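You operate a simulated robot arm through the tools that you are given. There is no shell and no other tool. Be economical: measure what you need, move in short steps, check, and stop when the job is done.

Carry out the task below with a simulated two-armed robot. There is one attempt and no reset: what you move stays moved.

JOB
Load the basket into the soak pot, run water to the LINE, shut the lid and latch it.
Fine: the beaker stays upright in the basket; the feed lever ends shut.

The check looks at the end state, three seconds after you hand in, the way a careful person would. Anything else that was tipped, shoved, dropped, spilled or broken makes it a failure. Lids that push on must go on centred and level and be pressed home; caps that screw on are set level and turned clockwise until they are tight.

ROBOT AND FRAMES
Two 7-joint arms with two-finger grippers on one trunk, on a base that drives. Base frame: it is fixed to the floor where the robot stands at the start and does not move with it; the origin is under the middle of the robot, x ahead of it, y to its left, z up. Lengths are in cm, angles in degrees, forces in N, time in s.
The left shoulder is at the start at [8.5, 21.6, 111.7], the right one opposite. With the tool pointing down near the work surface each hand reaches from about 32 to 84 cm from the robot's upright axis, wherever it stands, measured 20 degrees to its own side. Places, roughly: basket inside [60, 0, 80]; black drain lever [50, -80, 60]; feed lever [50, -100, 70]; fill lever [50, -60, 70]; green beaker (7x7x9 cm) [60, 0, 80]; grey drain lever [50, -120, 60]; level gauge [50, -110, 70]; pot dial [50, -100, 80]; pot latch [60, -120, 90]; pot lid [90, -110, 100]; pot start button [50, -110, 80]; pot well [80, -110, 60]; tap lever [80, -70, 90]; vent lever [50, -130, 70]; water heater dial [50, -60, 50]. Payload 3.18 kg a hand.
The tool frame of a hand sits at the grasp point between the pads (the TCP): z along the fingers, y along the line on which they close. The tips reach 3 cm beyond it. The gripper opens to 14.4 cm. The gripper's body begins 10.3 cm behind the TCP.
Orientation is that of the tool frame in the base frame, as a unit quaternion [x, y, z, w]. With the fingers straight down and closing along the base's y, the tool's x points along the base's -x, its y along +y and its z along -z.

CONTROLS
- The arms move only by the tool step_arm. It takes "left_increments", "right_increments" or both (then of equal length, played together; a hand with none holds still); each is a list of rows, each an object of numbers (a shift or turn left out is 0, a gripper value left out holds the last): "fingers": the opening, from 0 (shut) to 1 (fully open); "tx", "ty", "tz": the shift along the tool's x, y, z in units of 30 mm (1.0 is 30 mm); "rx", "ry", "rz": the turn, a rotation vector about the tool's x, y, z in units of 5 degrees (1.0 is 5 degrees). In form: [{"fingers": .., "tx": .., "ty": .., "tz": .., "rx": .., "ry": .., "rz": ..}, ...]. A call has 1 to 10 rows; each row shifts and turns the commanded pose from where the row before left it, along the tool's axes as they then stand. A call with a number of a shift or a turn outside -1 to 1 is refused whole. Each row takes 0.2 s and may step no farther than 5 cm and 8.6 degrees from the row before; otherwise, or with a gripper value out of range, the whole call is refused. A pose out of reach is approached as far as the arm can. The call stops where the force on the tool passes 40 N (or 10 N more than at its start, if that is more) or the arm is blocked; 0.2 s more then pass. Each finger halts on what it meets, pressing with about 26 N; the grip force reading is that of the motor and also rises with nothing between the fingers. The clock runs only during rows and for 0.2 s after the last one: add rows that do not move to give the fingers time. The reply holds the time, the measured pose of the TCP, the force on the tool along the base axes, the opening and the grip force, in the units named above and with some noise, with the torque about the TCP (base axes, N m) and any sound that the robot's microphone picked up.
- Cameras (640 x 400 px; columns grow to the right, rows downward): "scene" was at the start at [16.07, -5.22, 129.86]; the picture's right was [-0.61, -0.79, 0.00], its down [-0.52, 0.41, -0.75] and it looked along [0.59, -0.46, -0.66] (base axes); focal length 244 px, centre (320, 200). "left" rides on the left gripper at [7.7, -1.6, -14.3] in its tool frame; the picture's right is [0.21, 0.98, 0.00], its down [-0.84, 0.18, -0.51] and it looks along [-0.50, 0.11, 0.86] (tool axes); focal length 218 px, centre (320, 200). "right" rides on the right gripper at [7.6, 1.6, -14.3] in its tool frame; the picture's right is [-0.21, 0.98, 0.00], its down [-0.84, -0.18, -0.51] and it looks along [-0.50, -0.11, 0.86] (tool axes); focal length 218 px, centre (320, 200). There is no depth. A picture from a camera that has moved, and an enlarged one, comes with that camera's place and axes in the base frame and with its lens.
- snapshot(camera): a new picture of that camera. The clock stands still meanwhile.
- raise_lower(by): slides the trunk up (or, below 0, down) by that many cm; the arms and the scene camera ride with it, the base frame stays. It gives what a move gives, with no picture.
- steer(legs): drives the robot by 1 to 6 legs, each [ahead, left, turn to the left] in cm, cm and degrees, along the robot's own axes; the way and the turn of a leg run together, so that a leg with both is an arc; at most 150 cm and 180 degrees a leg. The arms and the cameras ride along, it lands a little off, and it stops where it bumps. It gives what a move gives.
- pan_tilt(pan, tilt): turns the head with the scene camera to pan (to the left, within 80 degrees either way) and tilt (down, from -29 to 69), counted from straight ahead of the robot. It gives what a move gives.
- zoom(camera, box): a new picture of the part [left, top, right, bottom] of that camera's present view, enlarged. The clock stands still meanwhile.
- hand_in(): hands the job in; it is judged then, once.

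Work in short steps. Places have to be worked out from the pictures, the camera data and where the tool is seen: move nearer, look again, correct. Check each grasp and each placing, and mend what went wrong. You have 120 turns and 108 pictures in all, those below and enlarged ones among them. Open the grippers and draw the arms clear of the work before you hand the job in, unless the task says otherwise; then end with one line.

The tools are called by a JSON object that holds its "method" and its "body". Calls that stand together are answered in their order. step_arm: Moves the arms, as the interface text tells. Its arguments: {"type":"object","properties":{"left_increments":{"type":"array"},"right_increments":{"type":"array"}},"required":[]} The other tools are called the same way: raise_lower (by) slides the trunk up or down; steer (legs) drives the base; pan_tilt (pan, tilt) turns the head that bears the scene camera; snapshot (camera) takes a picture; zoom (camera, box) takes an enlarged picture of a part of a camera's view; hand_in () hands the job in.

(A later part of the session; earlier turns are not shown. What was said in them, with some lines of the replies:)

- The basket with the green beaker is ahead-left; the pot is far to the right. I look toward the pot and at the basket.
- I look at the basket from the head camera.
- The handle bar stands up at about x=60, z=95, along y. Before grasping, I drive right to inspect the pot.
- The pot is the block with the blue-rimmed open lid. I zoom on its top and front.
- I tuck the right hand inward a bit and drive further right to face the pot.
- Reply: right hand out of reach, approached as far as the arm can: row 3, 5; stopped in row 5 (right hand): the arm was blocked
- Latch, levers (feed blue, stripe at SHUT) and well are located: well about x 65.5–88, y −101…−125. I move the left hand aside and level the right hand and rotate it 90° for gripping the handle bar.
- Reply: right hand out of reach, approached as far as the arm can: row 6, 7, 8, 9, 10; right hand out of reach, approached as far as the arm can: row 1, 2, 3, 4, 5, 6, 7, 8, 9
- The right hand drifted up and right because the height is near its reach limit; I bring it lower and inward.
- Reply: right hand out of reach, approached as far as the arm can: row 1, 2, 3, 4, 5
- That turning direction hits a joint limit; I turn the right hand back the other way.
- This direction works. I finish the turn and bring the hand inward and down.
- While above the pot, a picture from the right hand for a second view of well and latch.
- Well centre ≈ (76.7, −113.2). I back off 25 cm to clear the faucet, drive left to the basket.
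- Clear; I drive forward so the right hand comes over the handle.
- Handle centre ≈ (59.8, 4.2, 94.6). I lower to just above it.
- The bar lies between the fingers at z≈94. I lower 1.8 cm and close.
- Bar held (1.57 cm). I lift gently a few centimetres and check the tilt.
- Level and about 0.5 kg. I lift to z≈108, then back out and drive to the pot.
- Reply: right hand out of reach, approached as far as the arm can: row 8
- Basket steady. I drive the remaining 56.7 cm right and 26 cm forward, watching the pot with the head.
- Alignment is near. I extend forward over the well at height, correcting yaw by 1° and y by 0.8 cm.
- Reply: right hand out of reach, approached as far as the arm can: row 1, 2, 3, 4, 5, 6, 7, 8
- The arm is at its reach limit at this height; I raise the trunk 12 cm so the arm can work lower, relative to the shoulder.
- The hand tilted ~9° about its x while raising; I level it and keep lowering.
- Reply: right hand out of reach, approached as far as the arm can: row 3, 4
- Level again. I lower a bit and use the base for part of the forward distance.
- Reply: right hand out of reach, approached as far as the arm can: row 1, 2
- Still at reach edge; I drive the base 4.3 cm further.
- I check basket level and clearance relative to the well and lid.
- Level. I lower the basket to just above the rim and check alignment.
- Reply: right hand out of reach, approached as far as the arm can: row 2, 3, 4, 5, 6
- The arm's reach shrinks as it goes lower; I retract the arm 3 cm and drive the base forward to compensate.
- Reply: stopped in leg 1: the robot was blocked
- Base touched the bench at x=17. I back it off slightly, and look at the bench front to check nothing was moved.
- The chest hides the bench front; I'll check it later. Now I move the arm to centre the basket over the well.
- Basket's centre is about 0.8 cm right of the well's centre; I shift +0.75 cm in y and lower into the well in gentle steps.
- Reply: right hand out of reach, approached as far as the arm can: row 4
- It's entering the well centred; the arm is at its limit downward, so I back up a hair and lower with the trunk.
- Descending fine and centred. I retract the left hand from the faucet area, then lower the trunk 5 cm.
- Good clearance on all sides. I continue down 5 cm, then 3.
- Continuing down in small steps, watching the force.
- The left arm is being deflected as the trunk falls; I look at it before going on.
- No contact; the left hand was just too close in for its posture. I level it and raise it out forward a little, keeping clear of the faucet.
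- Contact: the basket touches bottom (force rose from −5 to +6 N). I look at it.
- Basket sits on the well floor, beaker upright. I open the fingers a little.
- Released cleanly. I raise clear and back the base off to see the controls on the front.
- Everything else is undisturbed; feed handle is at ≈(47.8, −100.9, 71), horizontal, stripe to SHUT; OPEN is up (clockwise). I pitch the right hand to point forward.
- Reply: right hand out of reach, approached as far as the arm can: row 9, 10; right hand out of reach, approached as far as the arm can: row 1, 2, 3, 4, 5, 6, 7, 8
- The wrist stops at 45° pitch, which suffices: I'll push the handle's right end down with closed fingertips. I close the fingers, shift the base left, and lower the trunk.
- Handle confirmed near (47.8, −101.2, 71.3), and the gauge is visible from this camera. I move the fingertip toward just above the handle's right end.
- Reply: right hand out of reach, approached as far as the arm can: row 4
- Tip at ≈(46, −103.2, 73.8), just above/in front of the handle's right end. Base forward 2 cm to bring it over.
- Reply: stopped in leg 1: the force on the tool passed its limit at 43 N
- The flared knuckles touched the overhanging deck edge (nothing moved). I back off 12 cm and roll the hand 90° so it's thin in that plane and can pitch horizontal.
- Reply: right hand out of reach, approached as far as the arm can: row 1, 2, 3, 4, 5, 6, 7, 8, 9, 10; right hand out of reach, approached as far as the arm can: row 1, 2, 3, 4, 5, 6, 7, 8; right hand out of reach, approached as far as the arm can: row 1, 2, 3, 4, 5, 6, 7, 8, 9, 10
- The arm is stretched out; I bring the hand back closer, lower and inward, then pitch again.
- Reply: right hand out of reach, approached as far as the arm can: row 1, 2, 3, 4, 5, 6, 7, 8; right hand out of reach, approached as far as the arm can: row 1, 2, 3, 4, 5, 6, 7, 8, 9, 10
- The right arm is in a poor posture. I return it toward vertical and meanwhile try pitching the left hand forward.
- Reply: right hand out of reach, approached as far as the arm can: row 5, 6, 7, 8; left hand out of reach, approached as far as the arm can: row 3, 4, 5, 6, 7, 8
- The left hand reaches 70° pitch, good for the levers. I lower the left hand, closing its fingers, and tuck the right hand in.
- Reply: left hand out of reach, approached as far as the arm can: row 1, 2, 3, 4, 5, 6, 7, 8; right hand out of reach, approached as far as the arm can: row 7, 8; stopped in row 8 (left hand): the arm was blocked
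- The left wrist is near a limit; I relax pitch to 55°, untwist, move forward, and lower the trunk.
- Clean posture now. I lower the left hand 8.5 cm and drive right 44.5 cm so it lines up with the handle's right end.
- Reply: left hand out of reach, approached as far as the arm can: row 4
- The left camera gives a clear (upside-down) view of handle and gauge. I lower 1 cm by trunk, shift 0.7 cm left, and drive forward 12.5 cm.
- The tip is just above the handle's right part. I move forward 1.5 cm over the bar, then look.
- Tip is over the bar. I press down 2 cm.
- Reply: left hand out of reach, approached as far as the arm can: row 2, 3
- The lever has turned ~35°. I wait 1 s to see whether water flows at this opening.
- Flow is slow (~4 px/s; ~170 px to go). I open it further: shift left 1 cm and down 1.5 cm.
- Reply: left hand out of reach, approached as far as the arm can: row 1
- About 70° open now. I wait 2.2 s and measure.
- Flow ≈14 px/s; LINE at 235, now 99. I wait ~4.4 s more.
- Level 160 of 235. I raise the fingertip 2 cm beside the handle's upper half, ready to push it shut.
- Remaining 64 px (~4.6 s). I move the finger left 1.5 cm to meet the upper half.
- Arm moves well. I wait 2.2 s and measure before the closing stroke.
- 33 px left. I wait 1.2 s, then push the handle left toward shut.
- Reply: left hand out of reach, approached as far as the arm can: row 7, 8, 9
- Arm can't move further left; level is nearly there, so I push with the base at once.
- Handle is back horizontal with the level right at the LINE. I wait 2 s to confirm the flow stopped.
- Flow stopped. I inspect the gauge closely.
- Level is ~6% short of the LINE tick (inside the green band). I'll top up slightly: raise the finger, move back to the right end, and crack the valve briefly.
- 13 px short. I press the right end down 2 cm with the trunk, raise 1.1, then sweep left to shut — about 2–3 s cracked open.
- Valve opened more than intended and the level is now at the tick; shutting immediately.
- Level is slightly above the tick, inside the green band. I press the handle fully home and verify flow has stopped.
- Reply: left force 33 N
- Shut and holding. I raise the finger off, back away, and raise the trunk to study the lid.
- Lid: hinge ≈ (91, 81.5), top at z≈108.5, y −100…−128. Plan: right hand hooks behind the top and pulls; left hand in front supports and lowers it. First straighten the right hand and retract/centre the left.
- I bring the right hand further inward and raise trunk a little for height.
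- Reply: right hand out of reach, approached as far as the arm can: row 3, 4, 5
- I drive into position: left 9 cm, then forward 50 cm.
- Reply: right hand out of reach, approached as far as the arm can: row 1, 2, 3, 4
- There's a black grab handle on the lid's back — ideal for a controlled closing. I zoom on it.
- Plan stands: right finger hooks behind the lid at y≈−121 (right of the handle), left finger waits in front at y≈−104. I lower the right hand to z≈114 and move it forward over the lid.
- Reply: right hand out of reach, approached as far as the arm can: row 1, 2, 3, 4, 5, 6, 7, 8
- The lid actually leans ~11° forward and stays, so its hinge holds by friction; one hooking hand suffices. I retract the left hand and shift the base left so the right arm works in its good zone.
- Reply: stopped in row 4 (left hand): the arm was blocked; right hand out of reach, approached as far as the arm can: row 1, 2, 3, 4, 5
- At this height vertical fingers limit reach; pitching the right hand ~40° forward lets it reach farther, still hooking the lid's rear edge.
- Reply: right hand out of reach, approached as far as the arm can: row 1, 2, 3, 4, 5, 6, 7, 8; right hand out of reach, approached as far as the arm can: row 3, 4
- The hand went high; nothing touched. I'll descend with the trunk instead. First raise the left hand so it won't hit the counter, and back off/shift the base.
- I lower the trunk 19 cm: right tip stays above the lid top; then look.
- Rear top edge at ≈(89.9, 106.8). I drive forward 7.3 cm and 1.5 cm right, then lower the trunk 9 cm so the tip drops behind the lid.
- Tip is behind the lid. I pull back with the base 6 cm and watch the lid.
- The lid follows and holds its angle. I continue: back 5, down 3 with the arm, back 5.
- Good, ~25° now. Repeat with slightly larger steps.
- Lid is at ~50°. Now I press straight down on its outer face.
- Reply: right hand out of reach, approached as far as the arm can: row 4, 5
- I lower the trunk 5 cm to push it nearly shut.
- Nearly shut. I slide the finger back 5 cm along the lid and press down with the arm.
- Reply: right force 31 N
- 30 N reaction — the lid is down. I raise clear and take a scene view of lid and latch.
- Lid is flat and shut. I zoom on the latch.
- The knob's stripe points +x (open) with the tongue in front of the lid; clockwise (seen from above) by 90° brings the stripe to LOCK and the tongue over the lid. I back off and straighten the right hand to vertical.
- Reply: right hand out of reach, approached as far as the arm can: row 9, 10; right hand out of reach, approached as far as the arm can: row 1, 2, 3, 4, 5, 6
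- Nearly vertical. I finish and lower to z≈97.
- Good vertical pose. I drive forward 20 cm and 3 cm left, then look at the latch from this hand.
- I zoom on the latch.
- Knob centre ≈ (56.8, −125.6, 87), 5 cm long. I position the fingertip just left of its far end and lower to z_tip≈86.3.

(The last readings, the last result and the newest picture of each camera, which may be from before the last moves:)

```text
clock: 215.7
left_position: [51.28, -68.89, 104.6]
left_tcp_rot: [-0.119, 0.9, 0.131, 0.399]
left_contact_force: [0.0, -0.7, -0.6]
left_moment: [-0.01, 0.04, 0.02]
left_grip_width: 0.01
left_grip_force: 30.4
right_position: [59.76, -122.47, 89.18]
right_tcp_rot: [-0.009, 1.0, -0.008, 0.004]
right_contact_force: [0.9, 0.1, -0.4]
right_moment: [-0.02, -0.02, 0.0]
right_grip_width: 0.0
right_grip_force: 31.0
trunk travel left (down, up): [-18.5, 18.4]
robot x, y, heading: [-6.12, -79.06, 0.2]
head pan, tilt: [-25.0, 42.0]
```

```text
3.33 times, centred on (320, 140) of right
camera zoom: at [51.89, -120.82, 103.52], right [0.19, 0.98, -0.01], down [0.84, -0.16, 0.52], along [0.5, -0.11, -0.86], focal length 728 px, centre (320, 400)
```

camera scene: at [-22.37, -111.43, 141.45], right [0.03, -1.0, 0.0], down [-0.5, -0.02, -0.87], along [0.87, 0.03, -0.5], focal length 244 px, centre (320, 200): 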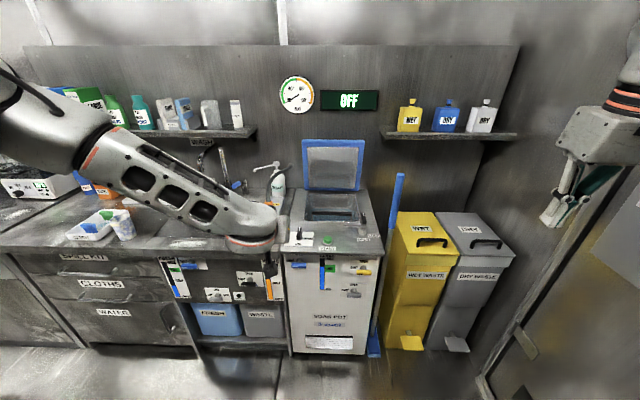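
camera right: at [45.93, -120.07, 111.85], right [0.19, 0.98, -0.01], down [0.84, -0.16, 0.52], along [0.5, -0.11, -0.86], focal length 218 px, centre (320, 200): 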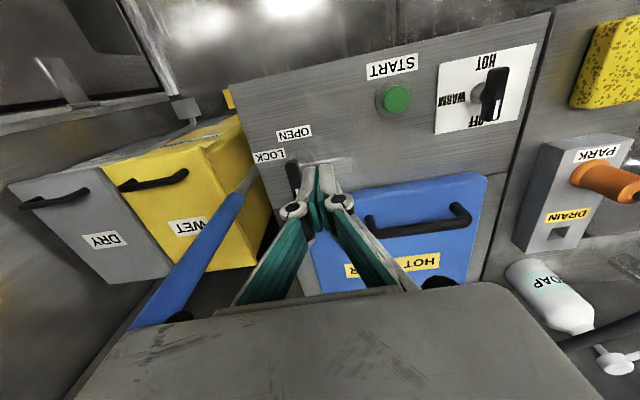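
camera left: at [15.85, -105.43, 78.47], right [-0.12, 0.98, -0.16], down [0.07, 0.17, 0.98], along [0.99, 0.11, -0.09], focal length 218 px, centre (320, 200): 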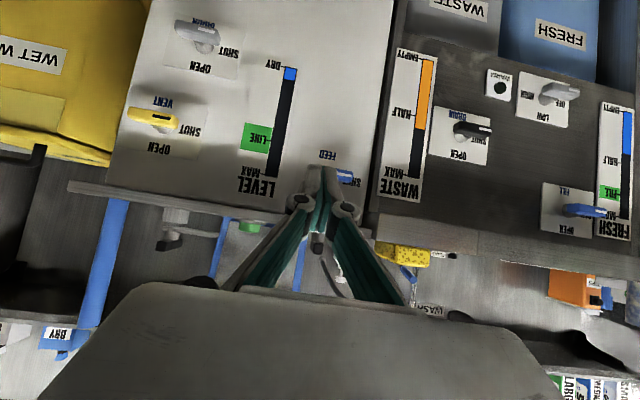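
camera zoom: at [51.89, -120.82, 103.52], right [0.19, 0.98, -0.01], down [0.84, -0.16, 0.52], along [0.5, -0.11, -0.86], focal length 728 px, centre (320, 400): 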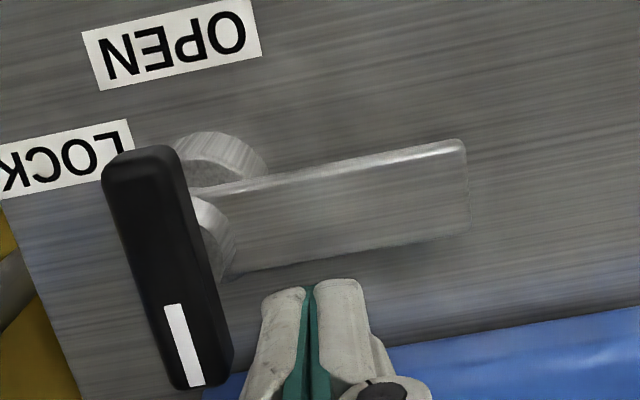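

Clear view: the finger is left of the striped end. I push right 2.5 cm.

{"method": "step_arm", "body": {"right_increments": [{"ty": -0.28}, {"ty": -0.28}, {"ty": -0.28}]}}

{"method": "zoom", "body": {"camera": "right", "box": [240, 80, 400, 200]}}

```text
clock: 216.5
left_position: [51.33, -68.91, 104.62]
left_tcp_rot: [-0.119, 0.899, 0.131, 0.401]
left_contact_force: [-0.2, -0.3, -0.3]
left_moment: [0.02, 0.04, 0.01]
left_grip_width: 0.0
left_grip_force: 30.9
right_position: [59.74, -125.34, 89.45]
right_tcp_rot: [-0.009, 1.0, -0.007, 0.005]
right_contact_force: [3.1, 0.3, -2.0]
right_moment: [0.05, -0.1, 0.06]
right_grip_width: 0.0
right_grip_force: 30.8
trunk travel left (down, up): [-18.5, 18.4]
robot x, y, heading: [-6.68, -79.47, 0.1]
head pan, tilt: [-25.0, 42.0]
```

```text
3.33 times, centred on (320, 140) of right
camera zoom: at [51.89, -123.53, 103.61], right [0.19, 0.98, -0.01], down [0.84, -0.16, 0.52], along [0.51, -0.11, -0.86], focal length 728 px, centre (320, 400)
```

zoom: 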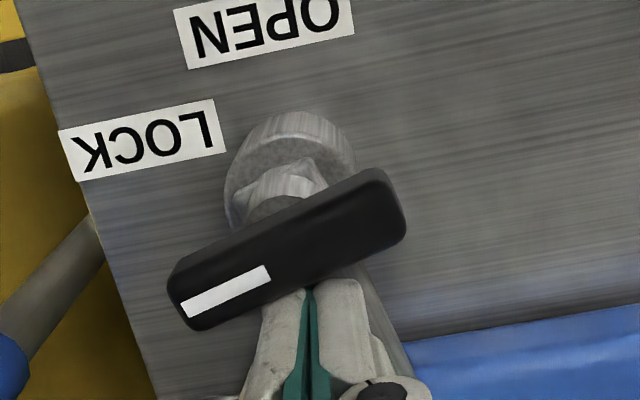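

About 75° turned. I push 1.5 cm more right, then pull 1 cm toward the robot to finish the turn.

{"method": "step_arm", "body": {"right_increments": [{"ty": -0.27}, {"ty": -0.27}, {"tx": 0.2}, {"tx": 0.2}]}}

{"method": "zoom", "body": {"camera": "right", "box": [240, 80, 400, 200]}}

```text
clock: 217.5
left_position: [51.45, -68.81, 104.59]
left_tcp_rot: [-0.12, 0.899, 0.132, 0.4]
left_contact_force: [-0.2, 0.5, 0.6]
left_moment: [-0.04, 0.03, -0.04]
left_grip_width: 0.02
left_grip_force: 30.3
right_position: [59.52, -126.75, 89.53]
right_tcp_rot: [-0.013, 1.0, -0.01, 0.014]
right_contact_force: [15.3, -2.4, -7.3]
right_moment: [-0.15, -0.43, -0.14]
right_grip_width: 0.0
right_grip_force: 30.7
trunk travel left (down, up): [-18.5, 18.4]
robot x, y, heading: [-6.44, -78.99, -0.1]
head pan, tilt: [-25.0, 42.0]
stopped in row 4 (right hand): the force on the tool passed its limit at 41 N (the readings are from after the stop); the commanded pose is now the measured one
```

```text
3.33 times, centred on (320, 140) of right
camera zoom: at [51.38, -125.01, 103.76], right [0.18, 0.98, -0.02], down [0.83, -0.15, 0.53], along [0.52, -0.11, -0.84], focal length 728 px, centre (320, 400)
```

zoom: 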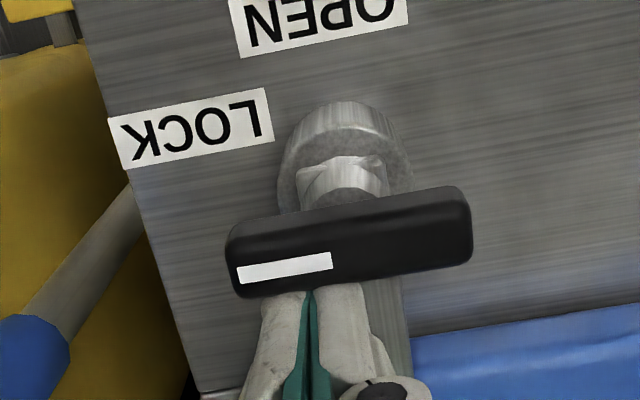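

The knob is at its stop, stripe to LOCK, tongue over the lid. I ease off, lift, and back away.

{"method": "step_arm", "body": {"right_increments": [{"tx": -0.15}, {"tz": -0.8}, {"tz": -0.8}, {"tz": -0.8}]}}

{"method": "steer", "body": {"legs": [[-22, 0, 0]]}}

{"method": "snapshot", "body": {"camera": "scene"}}

```text
clock: 218.5
left_position: [51.17, -68.68, 104.67]
left_tcp_rot: [-0.121, 0.899, 0.132, 0.4]
left_contact_force: [-0.5, 0.0, 0.2]
left_moment: [0.0, 0.02, 0.0]
left_grip_width: 0.0
left_grip_force: 30.6
right_position: [59.43, -126.56, 97.05]
right_tcp_rot: [-0.012, 1.0, -0.009, 0.013]
right_contact_force: [-0.1, 0.7, 0.7]
right_moment: [-0.01, -0.01, -0.04]
right_grip_width: 0.0
right_grip_force: 30.9
trunk travel left (down, up): [-18.5, 18.4]
robot x, y, heading: [-6.39, -79.2, 0.2]
head pan, tilt: [-25.0, 42.0]
```

```text
clock: 220.2
left_position: [29.46, -68.65, 104.65]
left_tcp_rot: [-0.122, 0.899, 0.132, 0.4]
left_contact_force: [-0.2, -0.4, 0.5]
left_moment: [-0.01, -0.02, -0.01]
left_grip_width: 0.02
left_grip_force: 30.7
right_position: [37.62, -126.49, 96.91]
right_tcp_rot: [-0.013, 1.0, -0.01, 0.012]
right_contact_force: [-0.2, -0.2, -1.0]
right_moment: [0.0, 0.01, -0.01]
right_grip_width: 0.0
right_grip_force: 30.8
trunk travel left (down, up): [-18.5, 18.4]
robot x, y, heading: [-27.92, -79.2, 0.2]
head pan, tilt: [-25.0, 42.0]
```

```text
11 pictures are left
camera scene: at [-9.78, -82.68, 128.19], right [-0.42, -0.91, 0.0], down [-0.61, 0.28, -0.74], along [0.67, -0.31, -0.67], focal length 244 px, centre (320, 200)
```

scene: 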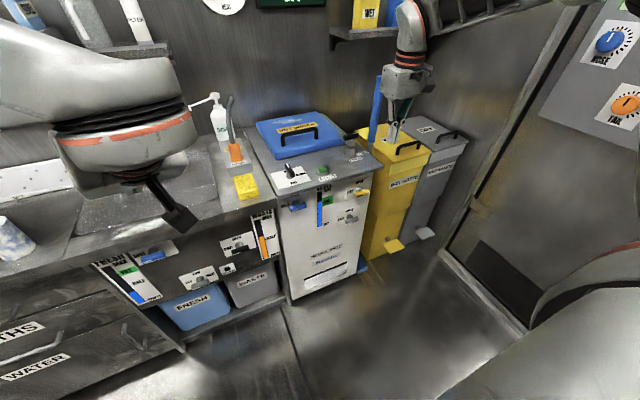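

{"method": "zoom", "body": {"camera": "scene", "box": [270, 100, 390, 245]}}

{"method": "zoom", "body": {"camera": "scene", "box": [325, 130, 390, 175]}}

```text
2.76 times, centred on (330, 172) of scene
camera zoom: at [-9.78, -82.68, 128.19], right [-0.42, -0.91, 0.0], down [-0.61, 0.28, -0.74], along [0.67, -0.31, -0.67], focal length 674 px, centre (292, 276)
```

zoom: 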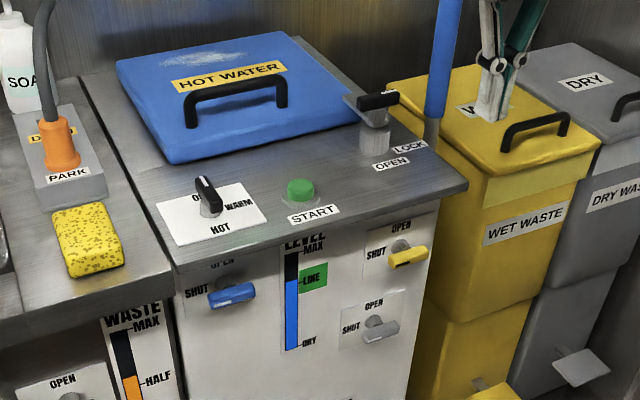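

```text
8.89 times, centred on (358, 152) of scene
camera zoom: at [-9.78, -82.68, 128.19], right [-0.42, -0.91, 0.0], down [-0.61, 0.28, -0.74], along [0.67, -0.31, -0.67], focal length 2173 px, centre (-13, 622)
```

zoom: 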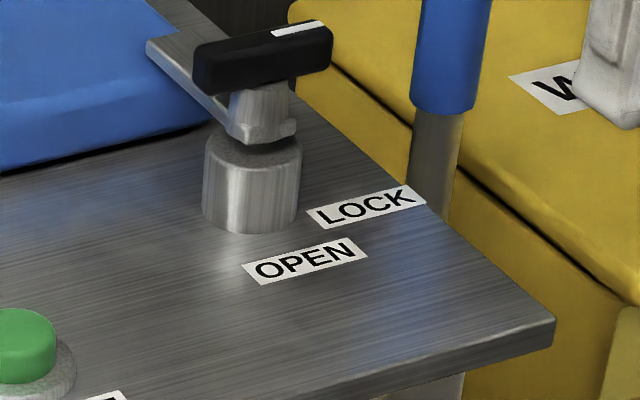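

Latch is locked with its tongue over the lid, the level is at the LINE, feed lever is shut, and nothing else was disturbed. I open the grippers and draw back.

{"method": "step_arm", "body": {"left_increments": [{"fingers": 0.6}, {"fingers": 0.6}, {"fingers": 0.6}], "right_increments": [{"fingers": 0.6}, {"fingers": 0.6}, {"fingers": 0.6}]}}

{"method": "steer", "body": {"legs": [[-12, 0, 0]]}}

{"method": "hand_in", "body": {}}

```text
clock: 221.0
left_position: [29.5, -68.6, 104.64]
left_tcp_rot: [-0.121, 0.899, 0.132, 0.4]
left_contact_force: [0.4, -0.7, -0.1]
left_moment: [0.0, 0.02, 0.0]
left_grip_width: 8.64
left_grip_force: 0.1
right_position: [37.83, -126.52, 96.85]
right_tcp_rot: [-0.013, 1.0, -0.01, 0.012]
right_contact_force: [-0.1, 0.5, 0.5]
right_moment: [-0.01, -0.01, -0.01]
right_grip_width: 8.65
right_grip_force: 0.0
trunk travel left (down, up): [-18.5, 18.4]
robot x, y, heading: [-28.32, -79.2, 0.3]
head pan, tilt: [-25.0, 42.0]
```

```text
clock: 222.2
left_position: [17.59, -68.73, 104.69]
left_tcp_rot: [-0.121, 0.899, 0.132, 0.4]
left_contact_force: [-0.9, 0.4, 0.0]
left_moment: [-0.02, 0.0, -0.02]
left_grip_width: 8.64
left_grip_force: 0.0
right_position: [25.92, -126.53, 97.0]
right_tcp_rot: [-0.013, 1.0, -0.009, 0.012]
right_contact_force: [-0.8, 0.3, -0.1]
right_moment: [-0.01, -0.02, 0.01]
right_grip_width: 8.62
right_grip_force: 0.1
trunk travel left (down, up): [-18.5, 18.4]
robot x, y, heading: [-39.77, -78.84, 0.2]
head pan, tilt: [-25.0, 42.0]
```

```text
The job is handed in.
```

I handed the job in: the basket is in the soak pot with the beaker upright when last seen, before the fill and closing; the water is at the LINE (a few percent over the tick, inside the green band), the feed lever is shut, and the lid is down and latched.
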